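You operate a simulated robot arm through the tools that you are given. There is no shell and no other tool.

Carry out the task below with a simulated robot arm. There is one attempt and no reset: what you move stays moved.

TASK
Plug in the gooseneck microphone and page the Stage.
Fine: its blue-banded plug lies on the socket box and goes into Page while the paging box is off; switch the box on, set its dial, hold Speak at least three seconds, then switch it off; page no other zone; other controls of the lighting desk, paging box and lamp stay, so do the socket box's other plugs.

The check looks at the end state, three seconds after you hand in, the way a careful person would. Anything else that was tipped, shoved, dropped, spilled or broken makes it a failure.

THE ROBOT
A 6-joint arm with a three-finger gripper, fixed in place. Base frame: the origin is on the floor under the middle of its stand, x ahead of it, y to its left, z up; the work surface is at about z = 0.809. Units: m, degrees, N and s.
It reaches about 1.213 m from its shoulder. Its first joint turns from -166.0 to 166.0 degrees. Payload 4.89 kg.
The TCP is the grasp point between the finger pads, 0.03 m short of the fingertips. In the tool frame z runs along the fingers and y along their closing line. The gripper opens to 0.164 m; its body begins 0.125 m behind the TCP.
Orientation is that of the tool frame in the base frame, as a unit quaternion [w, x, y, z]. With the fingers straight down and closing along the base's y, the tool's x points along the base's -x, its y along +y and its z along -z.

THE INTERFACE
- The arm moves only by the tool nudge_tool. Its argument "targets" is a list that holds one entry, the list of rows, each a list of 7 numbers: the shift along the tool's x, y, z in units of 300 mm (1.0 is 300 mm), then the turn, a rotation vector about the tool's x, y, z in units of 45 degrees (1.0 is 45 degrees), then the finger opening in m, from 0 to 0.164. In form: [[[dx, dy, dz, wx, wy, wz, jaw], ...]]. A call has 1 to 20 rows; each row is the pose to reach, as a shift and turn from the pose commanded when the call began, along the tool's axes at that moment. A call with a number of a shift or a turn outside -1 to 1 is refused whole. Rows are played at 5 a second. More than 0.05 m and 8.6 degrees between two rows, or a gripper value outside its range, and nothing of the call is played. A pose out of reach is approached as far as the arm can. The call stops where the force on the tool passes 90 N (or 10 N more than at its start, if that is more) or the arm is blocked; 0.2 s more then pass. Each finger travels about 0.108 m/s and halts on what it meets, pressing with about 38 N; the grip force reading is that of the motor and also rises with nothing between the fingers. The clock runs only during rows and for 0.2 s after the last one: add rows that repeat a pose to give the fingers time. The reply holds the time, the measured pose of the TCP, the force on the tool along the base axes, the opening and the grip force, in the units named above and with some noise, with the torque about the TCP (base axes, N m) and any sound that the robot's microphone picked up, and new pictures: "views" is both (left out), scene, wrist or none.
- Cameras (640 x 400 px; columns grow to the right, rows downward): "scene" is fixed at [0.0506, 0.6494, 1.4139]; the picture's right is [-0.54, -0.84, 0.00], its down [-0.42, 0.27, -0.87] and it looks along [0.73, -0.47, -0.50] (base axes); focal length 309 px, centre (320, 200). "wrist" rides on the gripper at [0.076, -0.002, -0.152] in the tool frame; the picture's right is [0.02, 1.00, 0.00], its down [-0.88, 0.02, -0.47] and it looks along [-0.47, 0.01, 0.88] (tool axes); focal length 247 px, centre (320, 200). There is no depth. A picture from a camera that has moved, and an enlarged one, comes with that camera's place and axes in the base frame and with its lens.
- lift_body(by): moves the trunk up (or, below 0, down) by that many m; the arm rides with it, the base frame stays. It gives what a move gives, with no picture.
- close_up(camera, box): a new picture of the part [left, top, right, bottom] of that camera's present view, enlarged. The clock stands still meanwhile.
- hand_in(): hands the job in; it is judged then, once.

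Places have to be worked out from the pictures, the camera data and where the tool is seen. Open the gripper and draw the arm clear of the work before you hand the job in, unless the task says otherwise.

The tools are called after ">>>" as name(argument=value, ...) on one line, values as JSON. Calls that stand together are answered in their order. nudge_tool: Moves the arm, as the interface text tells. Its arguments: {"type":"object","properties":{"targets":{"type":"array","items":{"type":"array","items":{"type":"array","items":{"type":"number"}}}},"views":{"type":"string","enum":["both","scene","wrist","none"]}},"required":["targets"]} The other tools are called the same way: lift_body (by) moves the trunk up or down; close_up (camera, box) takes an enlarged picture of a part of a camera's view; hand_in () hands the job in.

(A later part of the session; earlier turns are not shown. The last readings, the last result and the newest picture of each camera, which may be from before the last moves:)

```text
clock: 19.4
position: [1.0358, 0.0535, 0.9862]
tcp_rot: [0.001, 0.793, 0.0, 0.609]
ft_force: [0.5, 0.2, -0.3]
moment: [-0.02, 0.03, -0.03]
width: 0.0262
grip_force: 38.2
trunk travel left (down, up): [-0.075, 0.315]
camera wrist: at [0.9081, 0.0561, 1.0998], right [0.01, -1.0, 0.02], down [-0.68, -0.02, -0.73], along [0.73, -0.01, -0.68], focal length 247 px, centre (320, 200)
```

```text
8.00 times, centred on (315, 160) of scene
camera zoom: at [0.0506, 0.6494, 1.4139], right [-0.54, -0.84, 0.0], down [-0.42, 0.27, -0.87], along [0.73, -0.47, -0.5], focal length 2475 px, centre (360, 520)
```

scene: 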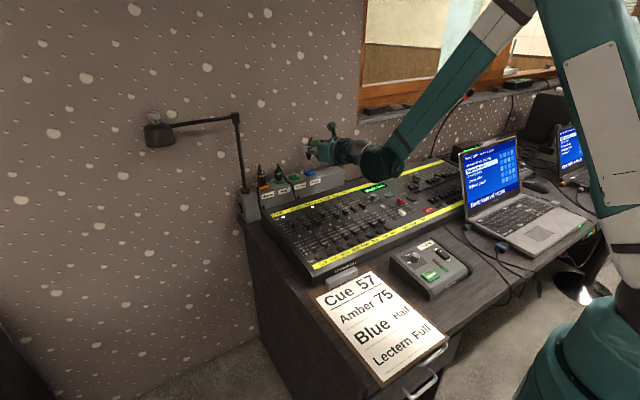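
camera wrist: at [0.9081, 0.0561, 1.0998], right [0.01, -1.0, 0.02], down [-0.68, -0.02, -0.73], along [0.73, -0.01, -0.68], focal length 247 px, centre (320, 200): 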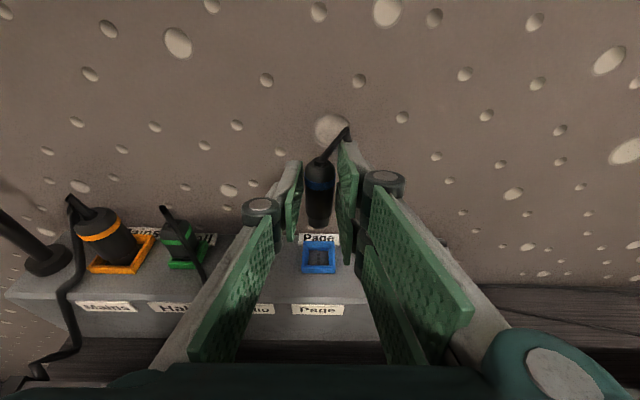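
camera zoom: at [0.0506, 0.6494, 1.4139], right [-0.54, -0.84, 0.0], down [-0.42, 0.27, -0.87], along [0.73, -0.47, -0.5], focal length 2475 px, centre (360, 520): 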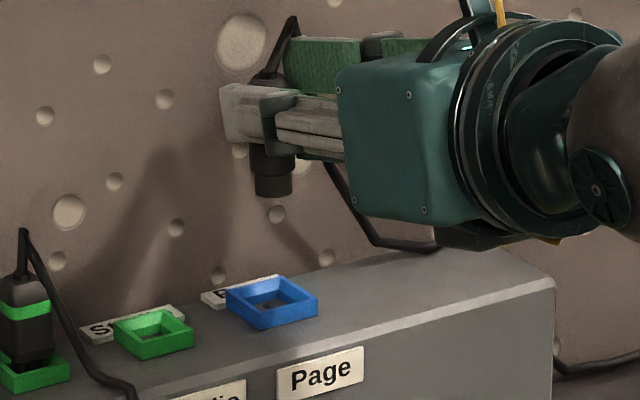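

The tip sits at about (1.060, 0.0535, 0.929) and the socket centre at about (1.062, 0.0537, 0.871), so I need 3 mm more in x. I'll lower 45 mm with that correction and re-check just above the collar.

>>> nudge_tool(targets=[[[-0.036, 0, 0.012, 0, 0, 0, 0.0], [-0.072, -0.001, 0.024, 0, 0, 0, 0.0], [-0.108, -0.0017, 0.036, 0, 0, 0, 0.0], [-0.1423, -0.0017, 0.0485, 0, 0, 0, 0.0], [-0.1423, -0.0017, 0.0485, 0, 0, 0, 0.0]]], views="both")

>>> close_up(camera="wrist", box=[270, 150, 370, 250])

>>> close_up(camera="scene", box=[290, 140, 340, 190])

>>> close_up(camera="scene", box=[300, 130, 460, 230])

```text
clock: 20.6
position: [1.0386, 0.0527, 0.9406]
tcp_rot: [0.0, 0.793, 0.001, 0.609]
ft_force: [-0.7, 0.4, -0.8]
moment: [0.02, 0.01, 0.05]
width: 0.026
grip_force: 37.9
trunk travel left (down, up): [-0.075, 0.315]
camera wrist: at [0.912, 0.057, 1.0546], right [0.01, -1.0, 0.02], down [-0.68, -0.02, -0.73], along [0.73, -0.01, -0.68], focal length 247 px, centre (320, 200)
```

scene: 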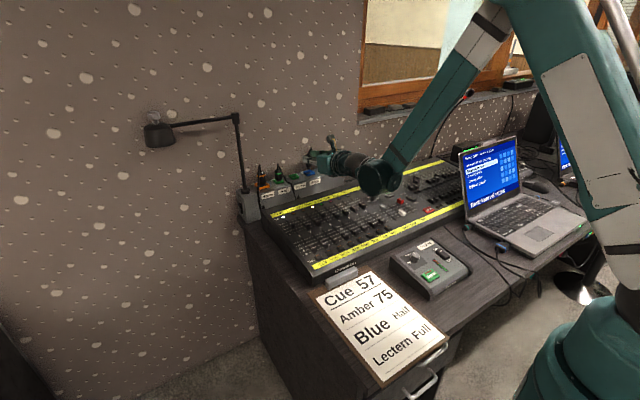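
wrist: 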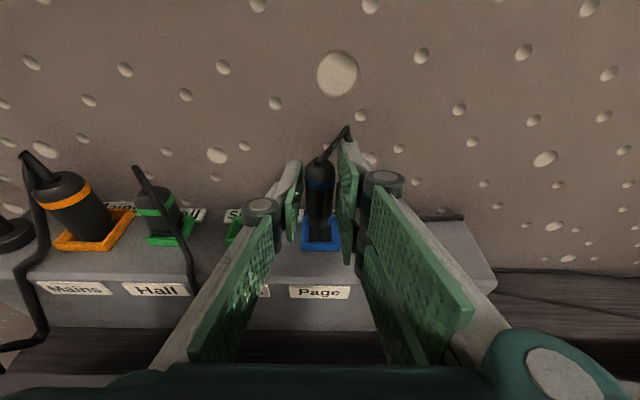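

```text
4.00 times, centred on (320, 200) of wrist
camera zoom: at [0.912, 0.057, 1.0546], right [0.01, -1.0, 0.02], down [-0.68, -0.02, -0.73], along [0.73, -0.01, -0.68], focal length 988 px, centre (320, 200)
```

zoom: 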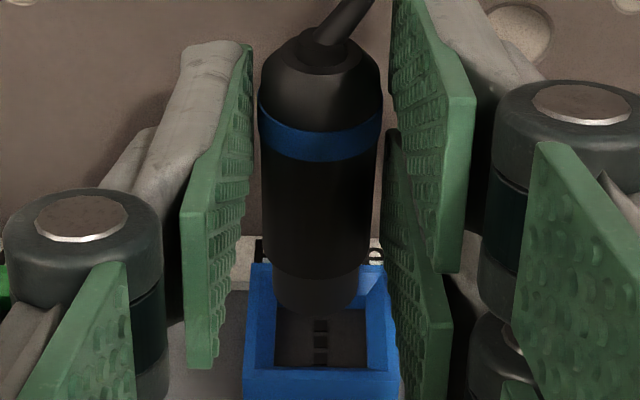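

```text
8.00 times, centred on (315, 165) of scene
camera zoom: at [0.0506, 0.6494, 1.4139], right [-0.54, -0.84, 0.0], down [-0.42, 0.27, -0.87], along [0.73, -0.47, -0.5], focal length 2475 px, centre (360, 480)
```

zoom: 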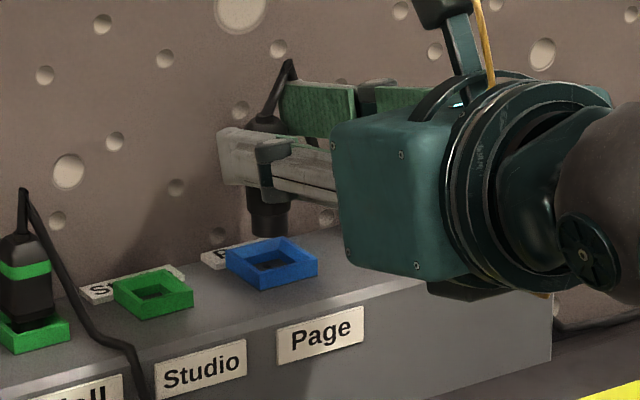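

```text
4.00 times, centred on (380, 180) of scene
camera zoom: at [0.0506, 0.6494, 1.4139], right [-0.54, -0.84, 0.0], down [-0.42, 0.27, -0.87], along [0.73, -0.47, -0.5], focal length 1237 px, centre (80, 280)
```

zoom: 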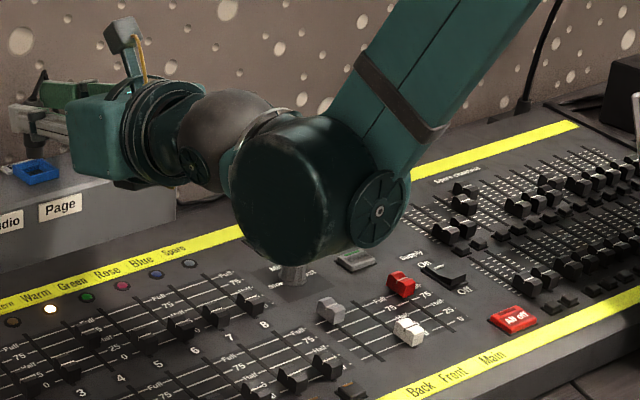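

The tip is right above the socket opening; by the wrist picture it should go about 1.5 mm further in x and 1.5 mm in -y, and the drum still clears the desk knobs. I'll correct and lower 20 mm in 4 mm steps.

>>> nudge_tool(targets=[[[0.0013, 0.005, 0.0048, 0, 0, 0, 0.0], [-0.0116, 0.005, 0.0083, 0, 0, 0, 0.0], [-0.0245, 0.005, 0.0117, 0, 0, 0, 0.0], [-0.0373, 0.005, 0.0152, 0, 0, 0, 0.0], [-0.0502, 0.005, 0.0186, 0, 0, 0, 0.0], [-0.0631, 0.005, 0.0221, 0, 0, 0, 0.0]]], views="both")

>>> close_up(camera="wrist", box=[270, 150, 370, 250])

>>> close_up(camera="scene", box=[290, 140, 340, 190])

```text
clock: 22.0
position: [1.0407, 0.0525, 0.9215]
tcp_rot: [0.001, 0.793, 0.0, 0.609]
ft_force: [0.4, -0.5, 0.0]
moment: [0.03, 0.04, -0.03]
width: 0.0262
grip_force: 38.4
trunk travel left (down, up): [-0.075, 0.315]
camera wrist: at [0.9138, 0.0544, 1.0349], right [0.01, -1.0, 0.02], down [-0.68, -0.02, -0.73], along [0.73, -0.01, -0.68], focal length 247 px, centre (320, 200)
```

scene: 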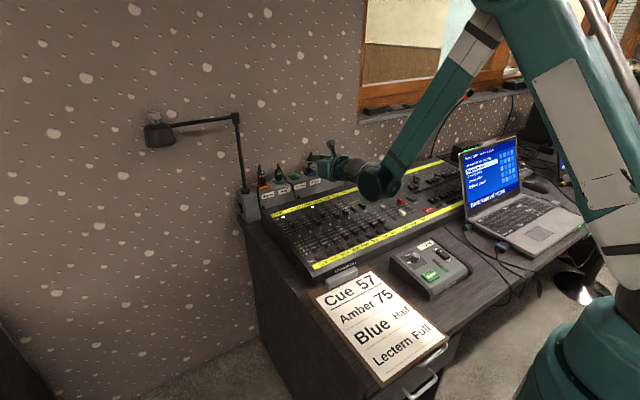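
wrist: 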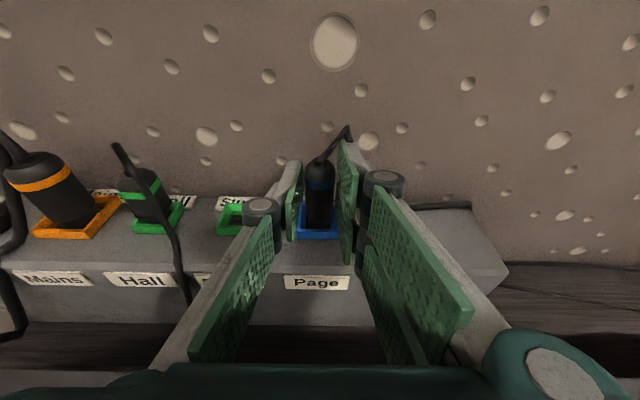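

```text
4.00 times, centred on (320, 200) of wrist
camera zoom: at [0.9138, 0.0544, 1.0349], right [0.01, -1.0, 0.02], down [-0.68, -0.02, -0.73], along [0.73, -0.01, -0.68], focal length 988 px, centre (320, 200)
```

zoom: 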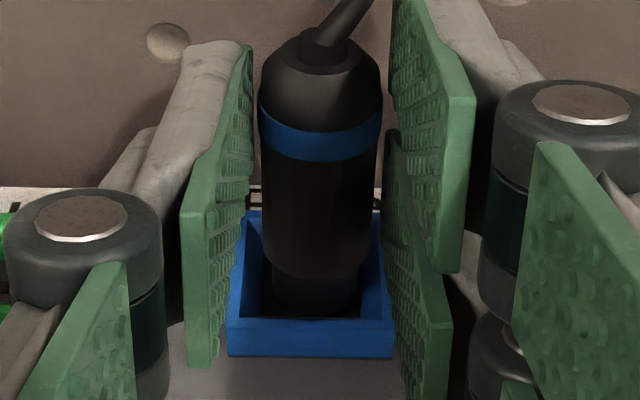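

```text
8.00 times, centred on (315, 165) of scene
camera zoom: at [0.0506, 0.6494, 1.4139], right [-0.54, -0.84, 0.0], down [-0.42, 0.27, -0.87], along [0.73, -0.47, -0.5], focal length 2475 px, centre (360, 480)
```

zoom: 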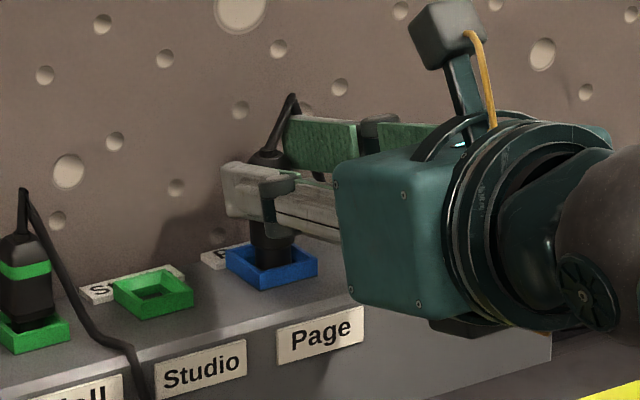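

The tip has entered the collar with no contact force; x is aligned, but the tip sits about 1.3 mm too far in -y. I'll correct that and lower 4 mm more, watching the force.

>>> nudge_tool(targets=[[[0, -0.0045, 0, 0, 0, 0, 0.0], [-0.0064, -0.0045, 0.0017, 0, 0, 0, 0.0], [-0.0129, -0.0045, 0.0035, 0, 0, 0, 0.0]]], views="none")

```text
clock: 22.8
position: [1.0408, 0.0542, 0.9171]
tcp_rot: [0.0, 0.793, 0.0, 0.609]
ft_force: [2.8, -0.5, 6.0]
moment: [-0.01, -0.25, -0.04]
width: 0.0264
grip_force: 38.1
trunk travel left (down, up): [-0.075, 0.315]
```

A 6 N upward force shows the tip has just met something. I'll look at the seat from both cameras.

>>> close_up(camera="wrist", box=[270, 150, 370, 250])

>>> close_up(camera="scene", box=[255, 155, 335, 205])

```text
4.00 times, centred on (320, 200) of wrist
camera zoom: at [0.9134, 0.0563, 1.0315], right [0.01, -1.0, 0.02], down [-0.68, -0.02, -0.73], along [0.73, -0.01, -0.68], focal length 988 px, centre (320, 200)
```

zoom: 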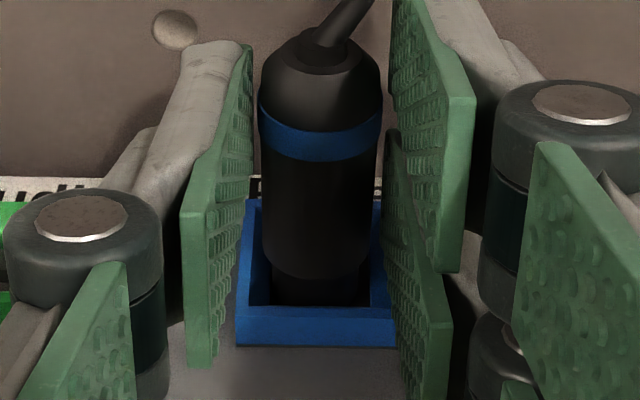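

```text
8.00 times, centred on (295, 180) of scene
camera zoom: at [0.0506, 0.6494, 1.4139], right [-0.54, -0.84, 0.0], down [-0.42, 0.27, -0.87], along [0.73, -0.47, -0.5], focal length 2475 px, centre (520, 360)
```

zoom: 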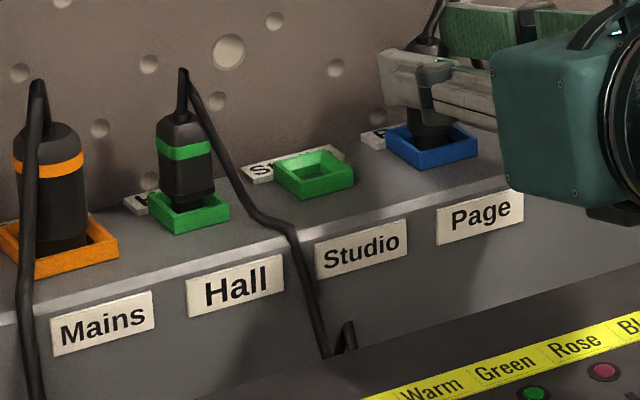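

The plug is standing in the Page collar much like the neighbouring plug. I'll press in a little further (3 mm) and watch whether the force rises, to seat it fully.

>>> nudge_tool(targets=[[[-0.0032, 0, 0.0009, 0, 0, 0, 0.0], [-0.0064, 0, 0.0017, 0, 0, 0, 0.0], [-0.0097, 0, 0.0026, 0, 0, 0, 0.0]]], views="none")

>>> close_up(camera="wrist", box=[270, 150, 370, 250])

>>> close_up(camera="scene", box=[255, 155, 335, 205])

```text
clock: 23.6
position: [1.0397, 0.0543, 0.9149]
tcp_rot: [0.001, 0.792, 0.0, 0.611]
ft_force: [7.3, 1.0, 27.9]
moment: [0.02, -0.8, 0.01]
width: 0.0266
grip_force: 37.5
trunk travel left (down, up): [-0.075, 0.315]
```

```text
4.00 times, centred on (320, 200) of wrist
camera zoom: at [0.9126, 0.0562, 1.0293], right [0.01, -1.0, 0.02], down [-0.68, -0.02, -0.73], along [0.73, -0.01, -0.68], focal length 988 px, centre (320, 200)
```

zoom: 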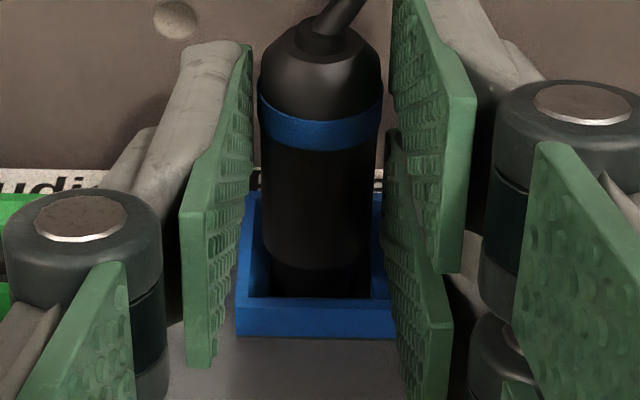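

```text
8.00 times, centred on (295, 180) of scene
camera zoom: at [0.0506, 0.6494, 1.4139], right [-0.54, -0.84, 0.0], down [-0.42, 0.27, -0.87], along [0.73, -0.47, -0.5], focal length 2475 px, centre (520, 360)
```

zoom: 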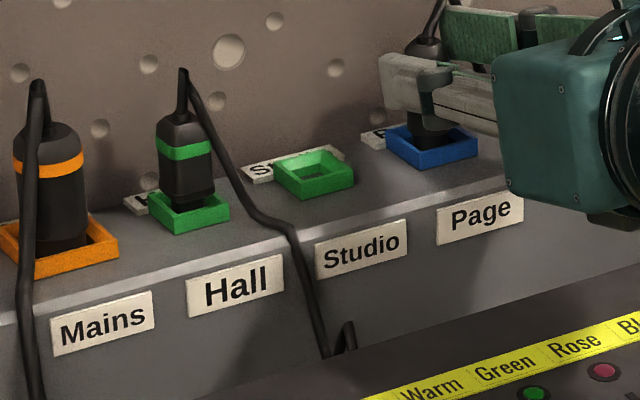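

The force rose to 28 N and the plug slid slightly up in the grip, so it is bottomed in the Page socket. I'll ease off 1.5 mm to relieve the load, then open the fingers in place.

>>> nudge_tool(targets=[[[0.0048, 0, -0.0013, 0, 0, 0, 0.0], [0.0048, 0, -0.0013, 0, 0, 0, 0.01], [0.0048, 0, -0.0013, 0, 0, 0, 0.025], [0.0048, 0, -0.0013, 0, 0, 0, 0.04], [0.0048, 0, -0.0013, 0, 0, 0, 0.055], [0.0048, 0, -0.0013, 0, 0, 0, 0.055]]], views="wrist")

>>> close_up(camera="wrist", box=[270, 150, 370, 250])

>>> close_up(camera="scene", box=[275, 140, 355, 190])

```text
clock: 25.0
position: [1.0395, 0.052, 0.9156]
tcp_rot: [0.001, 0.793, 0.0, 0.609]
ft_force: [-0.4, 0.3, 0.5]
moment: [-0.01, -0.04, -0.03]
width: 0.055
grip_force: 0.0
trunk travel left (down, up): [-0.075, 0.315]
camera wrist: at [0.9134, 0.0562, 1.0297], right [0.01, -1.0, 0.02], down [-0.68, -0.02, -0.73], along [0.73, -0.01, -0.68], focal length 247 px, centre (320, 200)
```

wrist: 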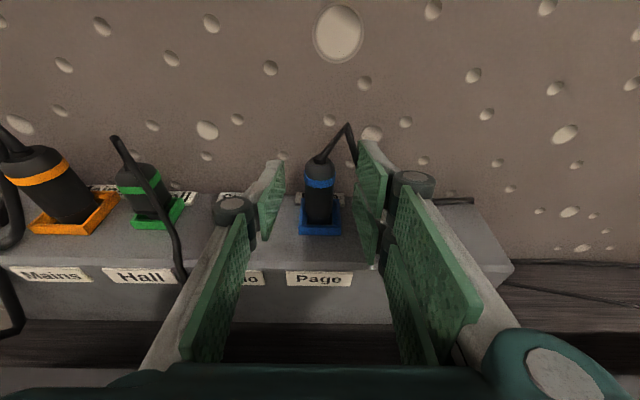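

```text
4.00 times, centred on (320, 200) of wrist
camera zoom: at [0.9134, 0.0562, 1.0297], right [0.01, -1.0, 0.02], down [-0.68, -0.02, -0.73], along [0.73, -0.01, -0.68], focal length 988 px, centre (320, 200)
```

zoom: 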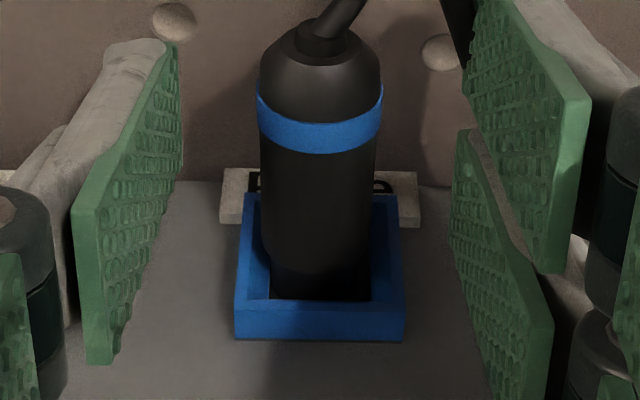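

```text
8.00 times, centred on (315, 165) of scene
camera zoom: at [0.0506, 0.6494, 1.4139], right [-0.54, -0.84, 0.0], down [-0.42, 0.27, -0.87], along [0.73, -0.47, -0.5], focal length 2475 px, centre (360, 480)
```

zoom: 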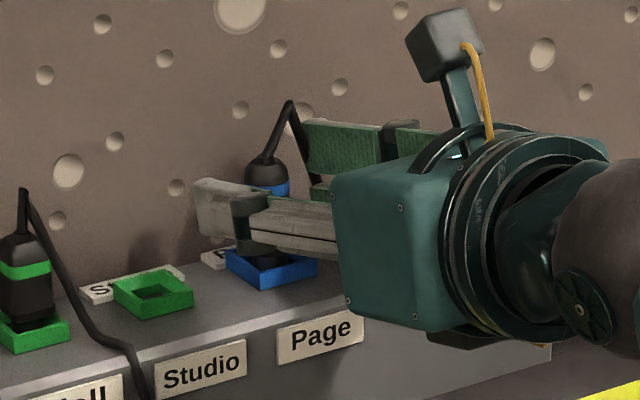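

The plug stands free in Page with the fingers open on both sides. I'll pull straight back along the fingers 150 mm and check that it stays put.

>>> nudge_tool(targets=[[[0, 0, -0.05, 0, 0, 0, 0.055], [0, 0, -0.1, 0, 0, 0, 0.055], [0, 0, -0.18, 0, 0, 0, 0.055], [0, 0, -0.26, 0, 0, 0, 0.055], [0, 0, -0.34, 0, 0, 0, 0.055], [0, 0, -0.42, 0, 0, 0, 0.055], [0, 0, -0.5, 0, 0, 0, 0.055]]], views="both")

>>> close_up(camera="scene", box=[255, 145, 351, 205])

>>> close_up(camera="wrist", box=[240, 120, 400, 220])

```text
clock: 26.6
position: [0.8946, 0.0522, 0.9544]
tcp_rot: [0.001, 0.793, 0.0, 0.609]
ft_force: [1.5, -0.2, -1.4]
moment: [0.03, -0.07, -0.03]
width: 0.055
grip_force: 0.1
trunk travel left (down, up): [-0.075, 0.315]
camera wrist: at [0.7688, 0.0539, 1.0679], right [0.01, -1.0, 0.02], down [-0.68, -0.02, -0.73], along [0.73, -0.01, -0.68], focal length 247 px, centre (320, 200)
```

scene: 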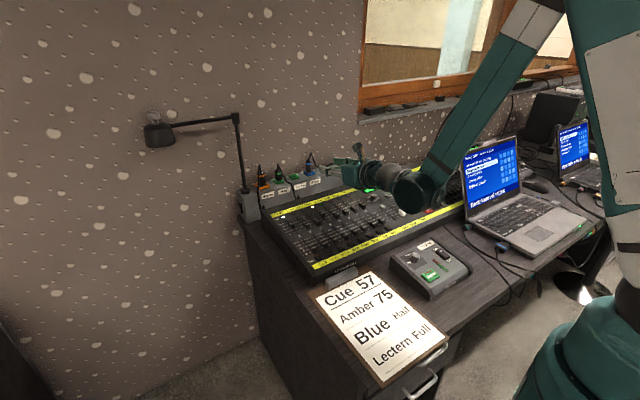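
wrist: 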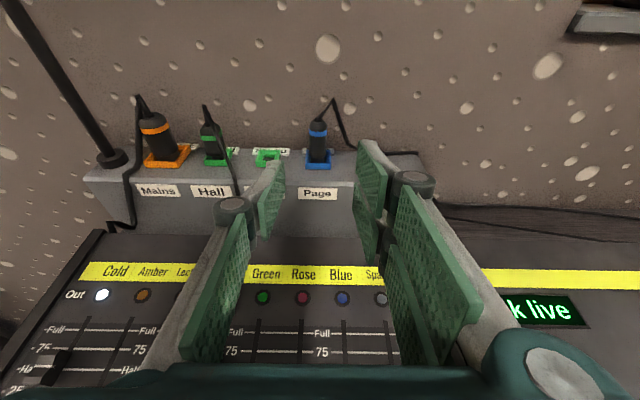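

```text
6.67 times, centred on (303, 175) of scene
camera zoom: at [0.0506, 0.6494, 1.4139], right [-0.54, -0.84, 0.0], down [-0.42, 0.27, -0.87], along [0.73, -0.47, -0.5], focal length 2062 px, centre (433, 367)
```

zoom: 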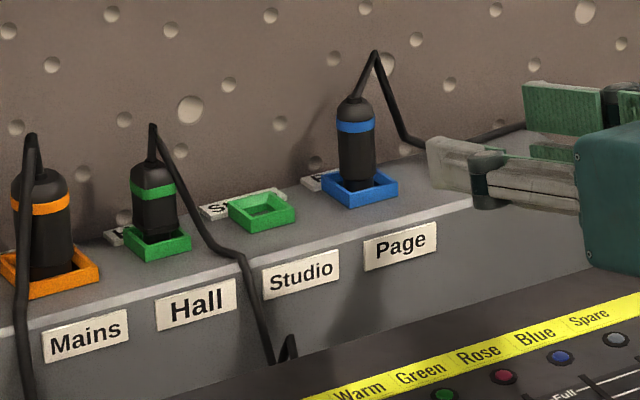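

```text
4.00 times, centred on (320, 170) of wrist
camera zoom: at [0.7688, 0.0539, 1.0679], right [0.01, -1.0, 0.02], down [-0.68, -0.02, -0.73], along [0.73, -0.01, -0.68], focal length 988 px, centre (320, 320)
```

zoom: 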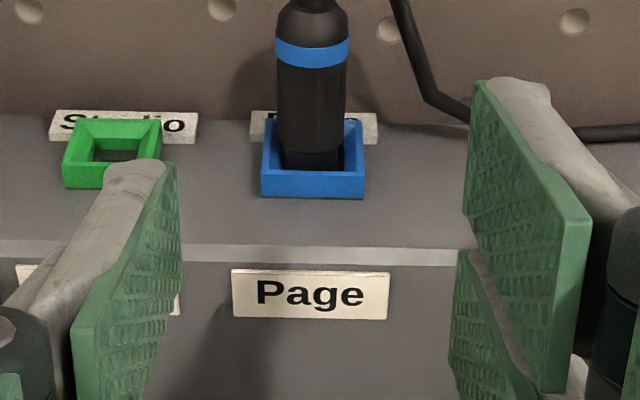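

The plug is standing in Page like its neighbours, and nothing else moved. Next I'll rise clear and turn the gripper back the way it came so I can work on the paging box.

>>> nudge_tool(targets=[[[0.1, 0, -0.065, 0, 0, 0, 0.055], [0.2, 0, -0.13, 0, 0, 0, 0.055], [0.3, 0, -0.195, 0, 0, 0, 0.055], [0.396, 0, -0.2615, 0, 0, 0, 0.055], [0.396, 0, -0.2615, -0.083, 0, 0.144, 0.055], [0.396, 0, -0.2615, -0.167, 0, 0.289, 0.055], [0.396, 0, -0.2615, -0.25, 0, 0.433, 0.055], [0.396, 0, -0.2615, -0.333, 0, 0.577, 0.055], [0.396, 0, -0.2615, -0.417, 0, 0.722, 0.055], [0.396, 0, -0.2615, -0.5, 0, 0.866, 0.055]]], views="scene")

```text
clock: 28.8
position: [0.8506, 0.0529, 1.0897]
tcp_rot: [-0.049, 0.732, -0.379, 0.563]
ft_force: [0.4, -0.6, -0.2]
moment: [0.02, -0.03, 0.06]
width: 0.0549
grip_force: 0.2
trunk travel left (down, up): [-0.075, 0.315]
```

scene: 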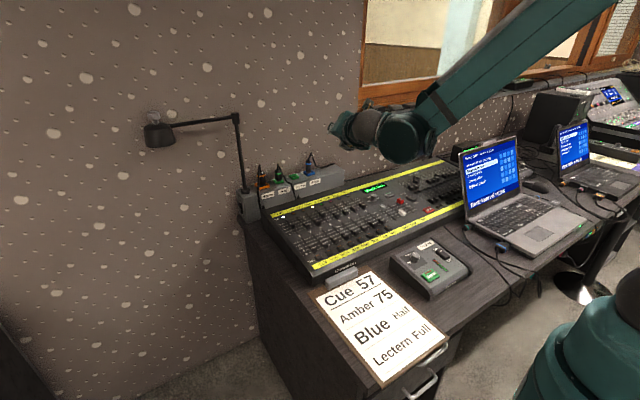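

The first 45° back went smoothly and all is clear. I'll continue with the next 45°.

>>> nudge_tool(targets=[[[0, 0, 0, -0.083, 0, 0.144, 0.055], [0, 0, 0, -0.167, 0, 0.289, 0.055], [0, 0, 0, -0.25, 0, 0.433, 0.055], [0, 0, 0, -0.333, 0, 0.577, 0.055], [0, 0, 0, -0.417, 0, 0.722, 0.055], [0, 0, 0, -0.5, 0, 0.866, 0.055]]], views="none")

>>> nudge_tool(targets=[[[0, 0, 0, -0.083, 0, 0.144, 0.055], [0, 0, 0, -0.167, 0, 0.289, 0.055], [0, 0, 0, -0.25, 0, 0.433, 0.055], [0, 0, 0, -0.333, 0, 0.577, 0.055], [0, 0, 0, -0.417, 0, 0.722, 0.055], [0, 0, 0, -0.5, 0, 0.866, 0.055]]], views="none")

>>> nudge_tool(targets=[[[0, 0, 0, -0.083, 0, 0.144, 0.055], [0, 0, 0, -0.167, 0, 0.289, 0.055], [0, 0, 0, -0.25, 0, 0.433, 0.055], [0, 0, 0, -0.333, 0, 0.577, 0.055], [0, 0, 0, -0.417, 0, 0.722, 0.055], [0, 0, 0, -0.5, 0, 0.866, 0.055]]], views="both")

```text
clock: 30.2
position: [0.8498, 0.0524, 1.0895]
tcp_rot: [0.092, -0.56, 0.702, -0.431]
ft_force: [-1.1, -0.1, 0.0]
moment: [-0.01, -0.01, -0.04]
width: 0.0548
grip_force: 0.2
trunk travel left (down, up): [-0.075, 0.315]
```

```text
clock: 31.6
position: [0.8496, 0.0533, 1.0893]
tcp_rot: [0.121, -0.303, 0.916, -0.233]
ft_force: [-0.9, 0.6, 0.2]
moment: [-0.05, -0.03, -0.04]
width: 0.055
grip_force: 0.0
trunk travel left (down, up): [-0.075, 0.315]
```

```text
clock: 33.0
position: [0.8501, 0.055, 1.0889]
tcp_rot: [0.13, 0.001, 0.991, 0.0]
ft_force: [0.4, -0.5, -0.3]
moment: [-0.08, 0.01, -0.03]
width: 0.055
grip_force: 0.0
trunk travel left (down, up): [-0.075, 0.315]
camera wrist: at [0.7376, 0.0534, 1.2174], right [-0.02, 1.0, -0.01], down [0.73, 0.02, 0.69], along [0.69, 0.01, -0.73], focal length 247 px, centre (320, 200)
```

scene: 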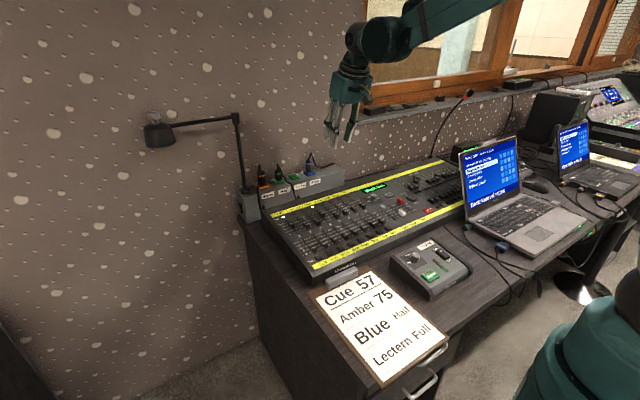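
wrist: 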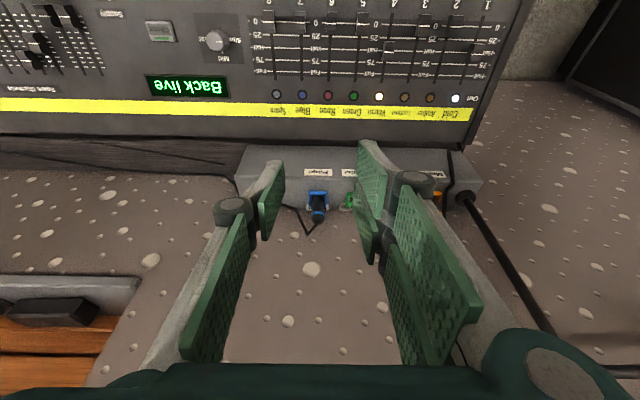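

The gripper is back in its first orientation, and Page, Studio and Hall look undisturbed. I'll now move back over the paging box with the tool straight down so the wrist camera looks at its panel.

>>> nudge_tool(targets=[[[0.129, -0.022, -0.035, 0, 0.055, 0, 0.055], [0.258, -0.044, -0.069, 0, 0.111, 0, 0.055], [0.386, -0.067, -0.104, 0, 0.167, 0, 0.055], [0.515, -0.089, -0.138, 0, 0.222, 0, 0.055], [0.644, -0.111, -0.173, 0, 0.278, 0, 0.055], [0.7727, -0.1333, -0.2072, 0, 0.333, 0, 0.055]]], views="none")

>>> nudge_tool(targets=[[[0.117, -0.02, 0.038, 0, 0, 0, 0.055], [0.233, -0.039, 0.077, 0, 0, 0, 0.055], [0.35, -0.058, 0.115, 0, 0, 0, 0.055], [0.467, -0.078, 0.153, 0, 0, 0, 0.055], [0.583, -0.097, 0.192, 0, 0, 0, 0.055], [0.7, -0.1167, 0.23, 0, 0, 0, 0.055], [0.7, -0.1167, 0.23, 0, 0, 0, 0.055]]], views="both")

```text
clock: 34.4
position: [0.6099, 0.0138, 1.0874]
tcp_rot: [0.0, 0.0, 1.0, 0.0]
ft_force: [1.7, 0.6, -1.0]
moment: [-0.02, 0.27, -0.05]
width: 0.0546
grip_force: 0.0
trunk travel left (down, up): [-0.075, 0.315]
```

```text
clock: 36.0
position: [0.3991, -0.0207, 1.0201]
tcp_rot: [0.001, 0.0, 1.0, -0.001]
ft_force: [0.8, 0.8, 0.1]
moment: [-0.01, 0.01, -0.01]
width: 0.0551
grip_force: 0.1
trunk travel left (down, up): [-0.075, 0.315]
camera wrist: at [0.324, -0.0215, 1.1732], right [-0.02, 1.0, 0.0], down [0.88, 0.02, 0.47], along [0.47, 0.01, -0.88], focal length 247 px, centre (320, 200)
```

scene: 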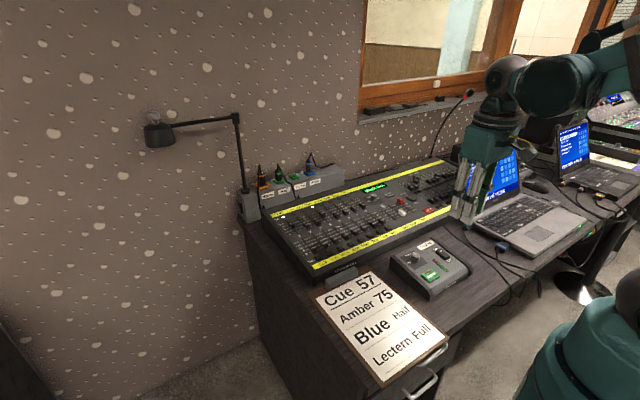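
wrist: 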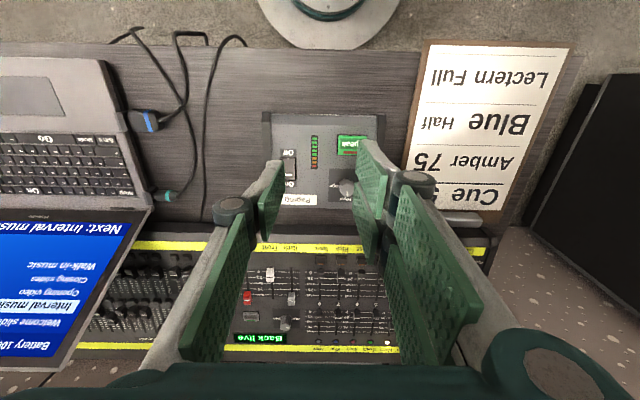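

The paging box is in the wrist view, partly between the fingers. I'll enlarge it to read the switch, dial and meter.

>>> close_up(camera="wrist", box=[250, 100, 410, 220])

>>> close_up(camera="scene", box=[385, 235, 475, 300])

```text
3.33 times, centred on (330, 160) of wrist
camera zoom: at [0.324, -0.0215, 1.1732], right [-0.02, 1.0, 0.0], down [0.88, 0.02, 0.47], along [0.47, 0.01, -0.88], focal length 823 px, centre (287, 333)
```

zoom: 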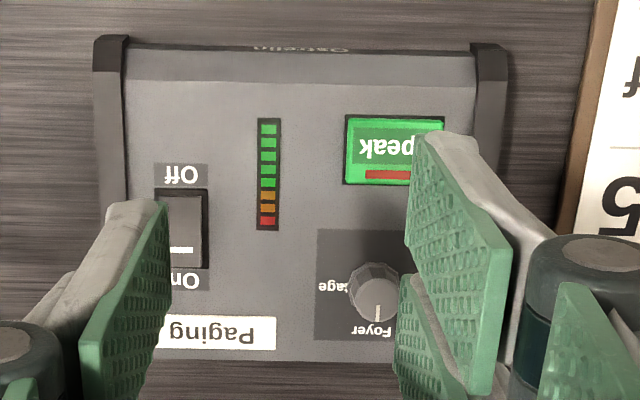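

```text
6.15 times, centred on (430, 268) of scene
camera zoom: at [0.0506, 0.6494, 1.4139], right [-0.54, -0.84, 0.0], down [-0.42, 0.27, -0.87], along [0.73, -0.47, -0.5], focal length 1904 px, centre (-357, -215)
```

zoom: 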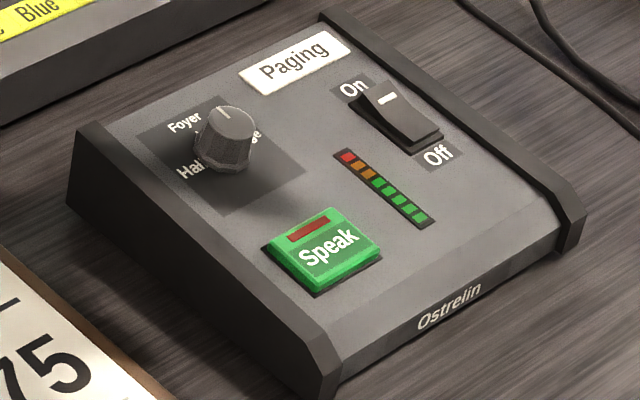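

The rocker's On end is raised, so the box is off, and the dial points to Foyer with Stage 90° clockwise of it. I place the rocker at about (0.469, -0.070, 0.795), Speak at (0.429, 0.032, 0.790) and the knob top at (0.497, 0.026, 0.814). I'll close the fingers and lean the tool 20° back so that only the far fingertip corner points down, hovering over the On end.

>>> nudge_tool(targets=[[[-0.027, -0.024, 0.058, 0, 0.055, 0, 0.04], [-0.054, -0.048, 0.117, 0, 0.111, 0, 0.02], [-0.081, -0.071, 0.175, 0, 0.167, 0, 0.0], [-0.108, -0.095, 0.233, 0, 0.222, 0, 0.0], [-0.136, -0.119, 0.292, 0, 0.278, 0, 0.0], [-0.163, -0.143, 0.35, 0, 0.333, 0, 0.0], [-0.19, -0.166, 0.408, 0, 0.389, 0, 0.0], [-0.217, -0.19, 0.45, 0, 0.444, 0, 0.0], [-0.217, -0.19, 0.45, 0, 0.444, 0, 0.0]]], views="both")

>>> close_up(camera="wrist", box=[220, 60, 420, 220])

>>> close_up(camera="scene", box=[385, 190, 485, 300])

```text
clock: 38.0
position: [0.468, -0.0791, 0.8855]
tcp_rot: [-0.173, 0.0, 0.985, -0.001]
ft_force: [0.5, 0.9, 1.5]
moment: [-0.02, -0.02, -0.01]
width: 0.0001
grip_force: 37.7
trunk travel left (down, up): [-0.075, 0.315]
camera wrist: at [0.4477, -0.0796, 1.0552], right [-0.02, 1.0, 0.01], down [0.99, 0.02, 0.14], along [0.14, 0.01, -0.99], focal length 247 px, centre (320, 200)
```

scene: 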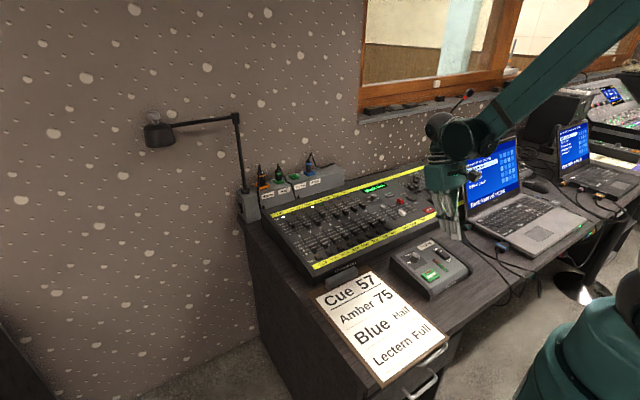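
wrist: 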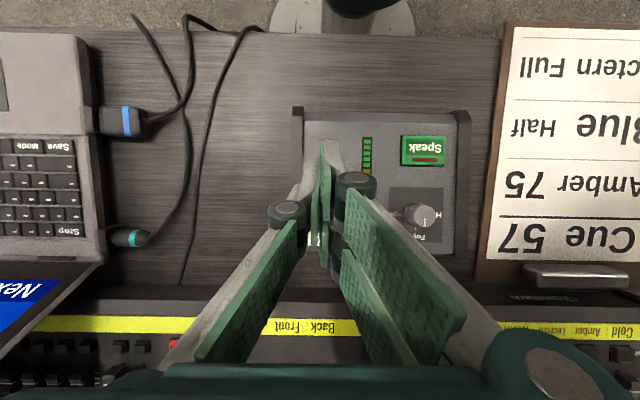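

```text
2.50 times, centred on (320, 140) of wrist
camera zoom: at [0.4477, -0.0796, 1.0552], right [-0.02, 1.0, 0.01], down [0.99, 0.02, 0.14], along [0.14, 0.01, -0.99], focal length 617 px, centre (320, 350)
```

zoom: 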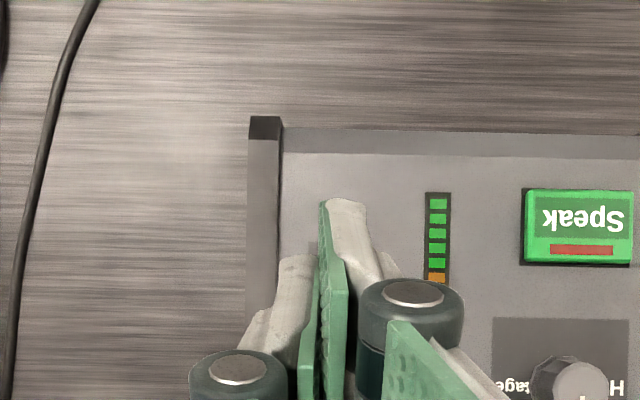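

```text
3.64 times, centred on (435, 245) of scene
camera zoom: at [0.0506, 0.6494, 1.4139], right [-0.54, -0.84, 0.0], down [-0.42, 0.27, -0.87], along [0.73, -0.47, -0.5], focal length 1125 px, centre (-98, 36)
```

zoom: 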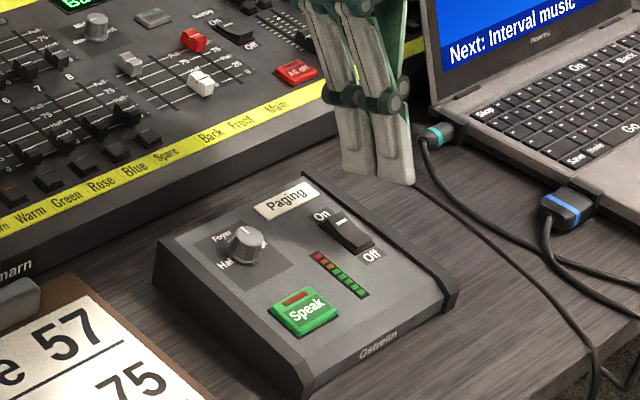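

The geometry checks out: the far fingertip corner projects exactly where I see it, about 47 mm above the rocker's On end. I'll shift 4 mm back and descend 40 mm, stopping just short.

>>> nudge_tool(targets=[[[-0.008, 0.001, 0.033, 0, 0, 0, 0.0], [-0.017, 0.002, 0.065, 0, 0, 0, 0.0], [-0.025, 0.003, 0.098, 0, 0, 0, 0.0], [-0.033, 0.0033, 0.13, 0, 0, 0, 0.0], [-0.033, 0.0033, 0.13, 0, 0, 0, 0.0]]], views="none")

>>> close_up(camera="scene", box=[395, 220, 475, 280])

>>> close_up(camera="wrist", box=[220, 60, 420, 220])

```text
clock: 39.2
position: [0.4624, -0.077, 0.8442]
tcp_rot: [-0.173, 0.001, 0.985, -0.001]
ft_force: [0.1, -0.4, 0.1]
moment: [-0.04, -0.02, 0.01]
width: 0.0
grip_force: 38.0
trunk travel left (down, up): [-0.075, 0.315]
```

```text
6.67 times, centred on (435, 250) of scene
camera zoom: at [0.0506, 0.6494, 1.4139], right [-0.54, -0.84, 0.0], down [-0.42, 0.27, -0.87], along [0.73, -0.47, -0.5], focal length 2062 px, centre (-447, -133)
```

zoom: 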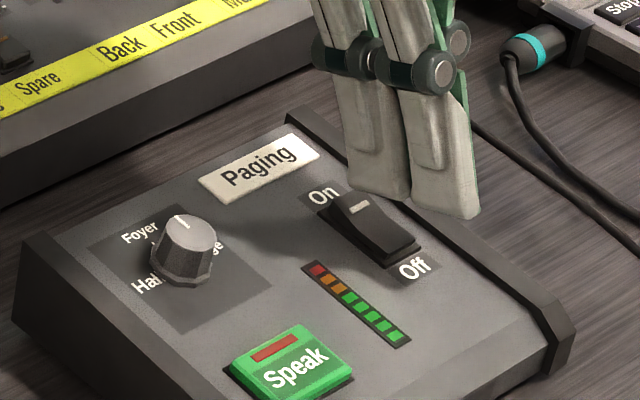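

```text
2.50 times, centred on (320, 140) of wrist
camera zoom: at [0.4435, -0.0776, 1.0153], right [-0.02, 1.0, 0.01], down [0.99, 0.02, 0.14], along [0.14, 0.01, -0.99], focal length 617 px, centre (320, 350)
```

zoom: 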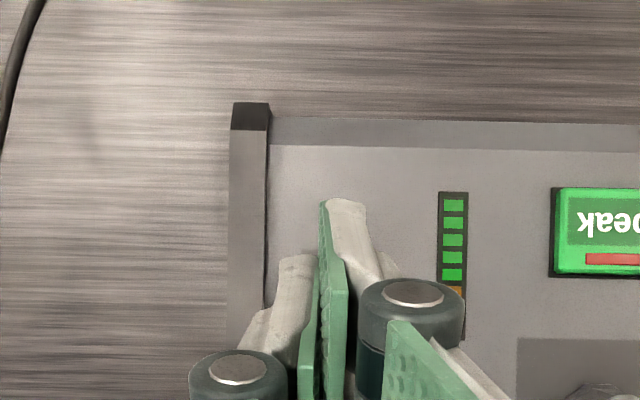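

The corner is now about 5 mm above the raised On end and in line with it. I'll press down in 2 mm steps for 8 mm and read the force and sound.

>>> nudge_tool(targets=[[[-0.0023, 0.003, 0.0063, 0, 0, 0, 0.0], [-0.0046, 0.003, 0.0125, 0, 0, 0, 0.0], [-0.0068, 0.003, 0.0188, 0, 0, 0, 0.0], [-0.0091, 0.003, 0.0251, 0, 0, 0, 0.0]]], views="none")

>>> close_up(camera="scene", box=[395, 220, 475, 280])

```text
clock: 40.2
position: [0.4622, -0.0766, 0.8372]
tcp_rot: [-0.173, 0.0, 0.985, -0.001]
ft_force: [0.6, -1.1, 2.2]
moment: [-0.03, -0.06, -0.01]
width: 0.0
grip_force: 38.1
trunk travel left (down, up): [-0.075, 0.315]
```

```text
6.67 times, centred on (435, 250) of scene
camera zoom: at [0.0506, 0.6494, 1.4139], right [-0.54, -0.84, 0.0], down [-0.42, 0.27, -0.87], along [0.73, -0.47, -0.5], focal length 2062 px, centre (-447, -133)
```

zoom: 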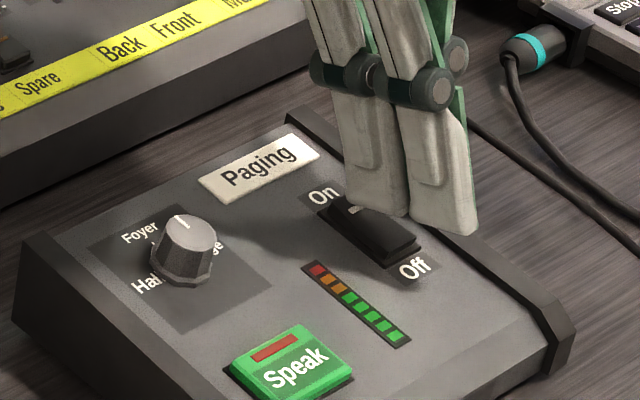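

Contact has just begun (2 N). I'll press 4 mm more.

>>> nudge_tool(targets=[[[-0.0023, 0, 0.0063, 0, 0, 0, 0.0], [-0.0046, 0, 0.0125, 0, 0, 0, 0.0], [-0.0046, 0, 0.0125, 0, 0, 0, 0.0]]], views="none")

>>> close_up(camera="scene", box=[395, 220, 475, 280])

```text
clock: 41.0
position: [0.4612, -0.0771, 0.8342]
tcp_rot: [-0.172, 0.0, 0.985, -0.001]
ft_force: [6.0, -1.4, 45.8]
moment: [0.06, -1.11, -0.07]
width: 0.0
grip_force: 38.4
trunk travel left (down, up): [-0.075, 0.315]
heard: click
```

```text
6.67 times, centred on (435, 250) of scene
camera zoom: at [0.0506, 0.6494, 1.4139], right [-0.54, -0.84, 0.0], down [-0.42, 0.27, -0.87], along [0.73, -0.47, -0.5], focal length 2062 px, centre (-447, -133)
```

zoom: 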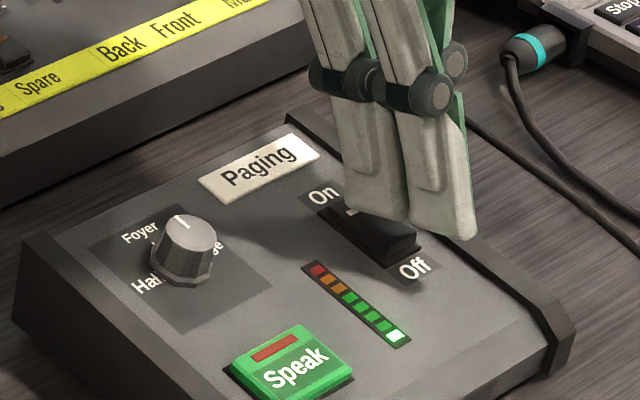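

A click was heard and the meter's lowest light is lit, so the box is on. I'll lift off straight up 60 mm and confirm the rocker stays over.

>>> nudge_tool(targets=[[[0.0114, 0, -0.0313, 0, 0, 0, 0.0], [0.0228, 0, -0.0627, 0, 0, 0, 0.0], [0.0456, 0, -0.1253, 0, 0, 0, 0.0], [0.0684, 0, -0.188, 0, 0, 0, 0.0]]], views="none")

>>> close_up(camera="scene", box=[395, 230, 475, 290])

```text
clock: 42.0
position: [0.4623, -0.0764, 0.8933]
tcp_rot: [-0.173, 0.0, 0.985, -0.001]
ft_force: [1.3, 0.3, 0.0]
moment: [0.03, 0.15, 0.01]
width: 0.0002
grip_force: 38.1
trunk travel left (down, up): [-0.075, 0.315]
```

```text
6.67 times, centred on (435, 260) of scene
camera zoom: at [0.0506, 0.6494, 1.4139], right [-0.54, -0.84, 0.0], down [-0.42, 0.27, -0.87], along [0.73, -0.47, -0.5], focal length 2062 px, centre (-447, -200)
```

zoom: 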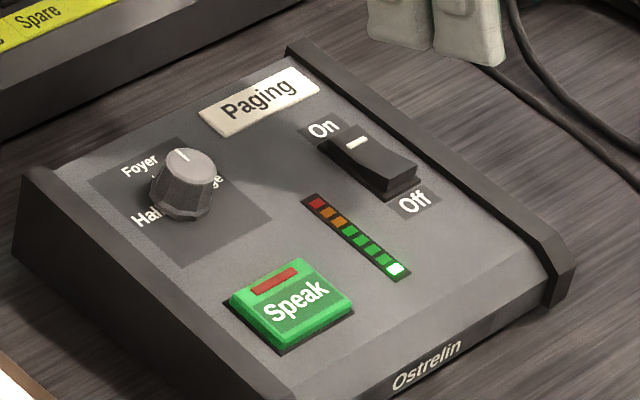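

The rocker stays on with its Off end raised, and the first meter light is lit. Next is the dial: I'll move above the knob, square to the panel (about 7° lean), with the fingers open to 50 mm.

>>> nudge_tool(targets=[[[-0.01, 0.049, -0.05, 0, -0.085, 0, 0.0], [-0.02, 0.098, -0.1, 0, -0.17, 0, 0.0], [-0.03, 0.146, -0.1317, 0, -0.254, 0, 0.02], [-0.04, 0.195, -0.1317, 0, -0.339, 0, 0.04], [-0.05, 0.244, -0.1317, 0, -0.424, 0, 0.05], [-0.06, 0.293, -0.1317, 0, -0.508, 0, 0.05], [-0.069, 0.3413, -0.1317, 0, -0.593, 0, 0.05], [-0.069, 0.3413, -0.1317, 0, -0.593, 0, 0.05]]], views="both")

>>> close_up(camera="wrist", box=[240, 80, 400, 205])

>>> close_up(camera="scene", box=[375, 205, 475, 285])

```text
clock: 43.8
position: [0.4953, 0.0251, 0.9219]
tcp_rot: [0.06, 0.0, 0.998, -0.001]
ft_force: [0.1, -0.6, 0.2]
moment: [0.01, -0.01, -0.01]
width: 0.05
grip_force: 0.1
trunk travel left (down, up): [-0.075, 0.315]
camera wrist: at [0.4014, 0.0246, 1.0653], right [-0.02, 1.0, 0.0], down [0.82, 0.02, 0.57], along [0.57, 0.01, -0.82], focal length 247 px, centre (320, 200)
```

scene: 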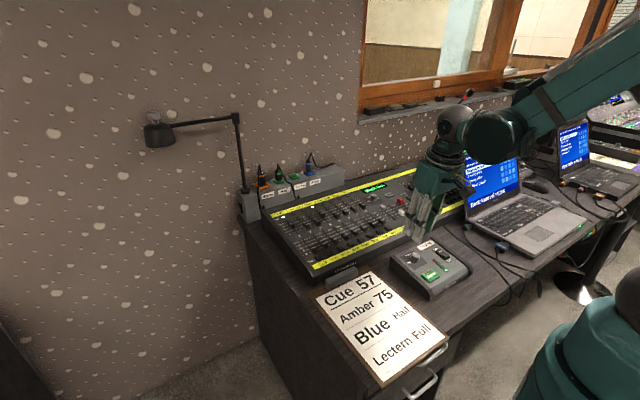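
wrist: 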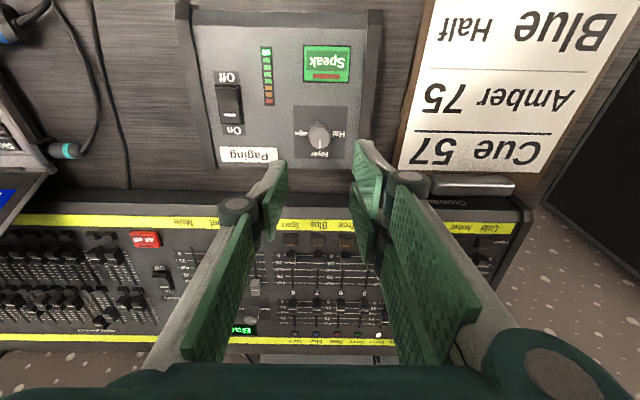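

```text
3.20 times, centred on (320, 142) of wrist
camera zoom: at [0.4014, 0.0246, 1.0653], right [-0.02, 1.0, 0.0], down [0.82, 0.02, 0.57], along [0.57, 0.01, -0.82], focal length 790 px, centre (320, 384)
```

zoom: 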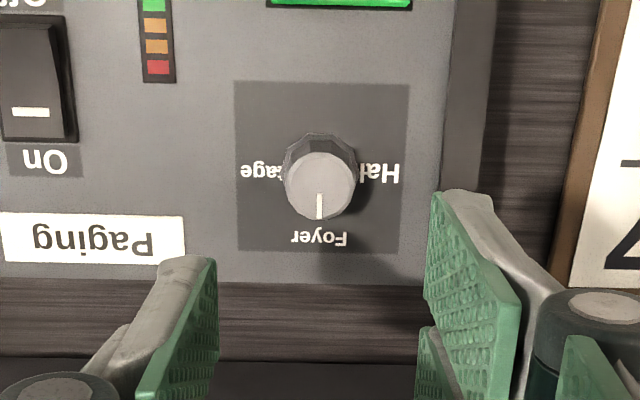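

```text
5.00 times, centred on (425, 245) of scene
camera zoom: at [0.0506, 0.6494, 1.4139], right [-0.54, -0.84, 0.0], down [-0.42, 0.27, -0.87], along [0.73, -0.47, -0.5], focal length 1547 px, centre (-205, -25)
```

zoom: 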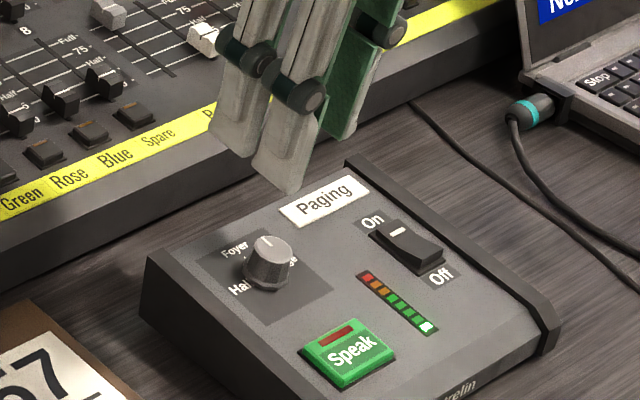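

The knob top is centred at (0.498, 0.026, 0.814), lined up between the fingers. I'll descend straight to 30 mm above the grip height and re-check.

>>> nudge_tool(targets=[[[0.006, 0.001, 0.0513, 0, 0, 0, 0.05], [0.012, 0.002, 0.1027, 0, 0, 0, 0.05], [0.0175, 0.0027, 0.154, 0, 0, 0, 0.048], [0.0231, 0.0027, 0.2053, 0, 0, 0, 0.046], [0.0231, 0.0027, 0.2053, 0, 0, 0, 0.046]]], views="none")

>>> close_up(camera="wrist", box=[240, 100, 400, 225])

>>> close_up(camera="scene", box=[375, 215, 475, 295])

```text
clock: 45.0
position: [0.4959, 0.0253, 0.8608]
tcp_rot: [0.059, 0.001, 0.998, -0.001]
ft_force: [0.1, 0.6, -0.5]
moment: [0.01, -0.01, 0.02]
width: 0.0461
grip_force: 0.1
trunk travel left (down, up): [-0.075, 0.315]
```

```text
3.20 times, centred on (320, 162) of wrist
camera zoom: at [0.4023, 0.0245, 1.0049], right [-0.02, 1.0, 0.0], down [0.82, 0.02, 0.57], along [0.57, 0.01, -0.82], focal length 790 px, centre (320, 320)
```

zoom: 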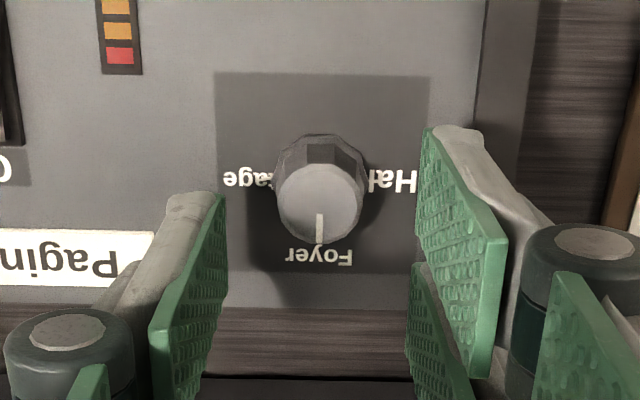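

```text
5.00 times, centred on (425, 255) of scene
camera zoom: at [0.0506, 0.6494, 1.4139], right [-0.54, -0.84, 0.0], down [-0.42, 0.27, -0.87], along [0.73, -0.47, -0.5], focal length 1547 px, centre (-205, -75)
```

zoom: 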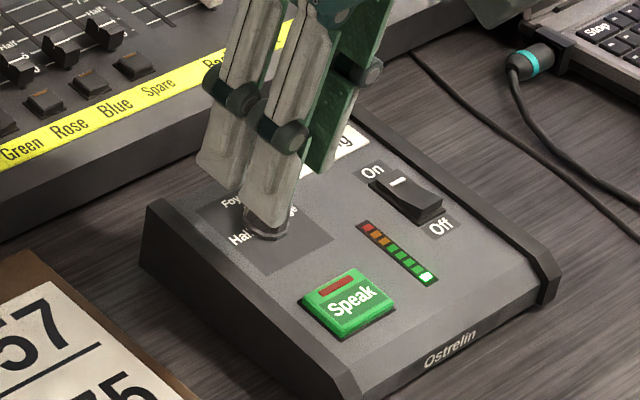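

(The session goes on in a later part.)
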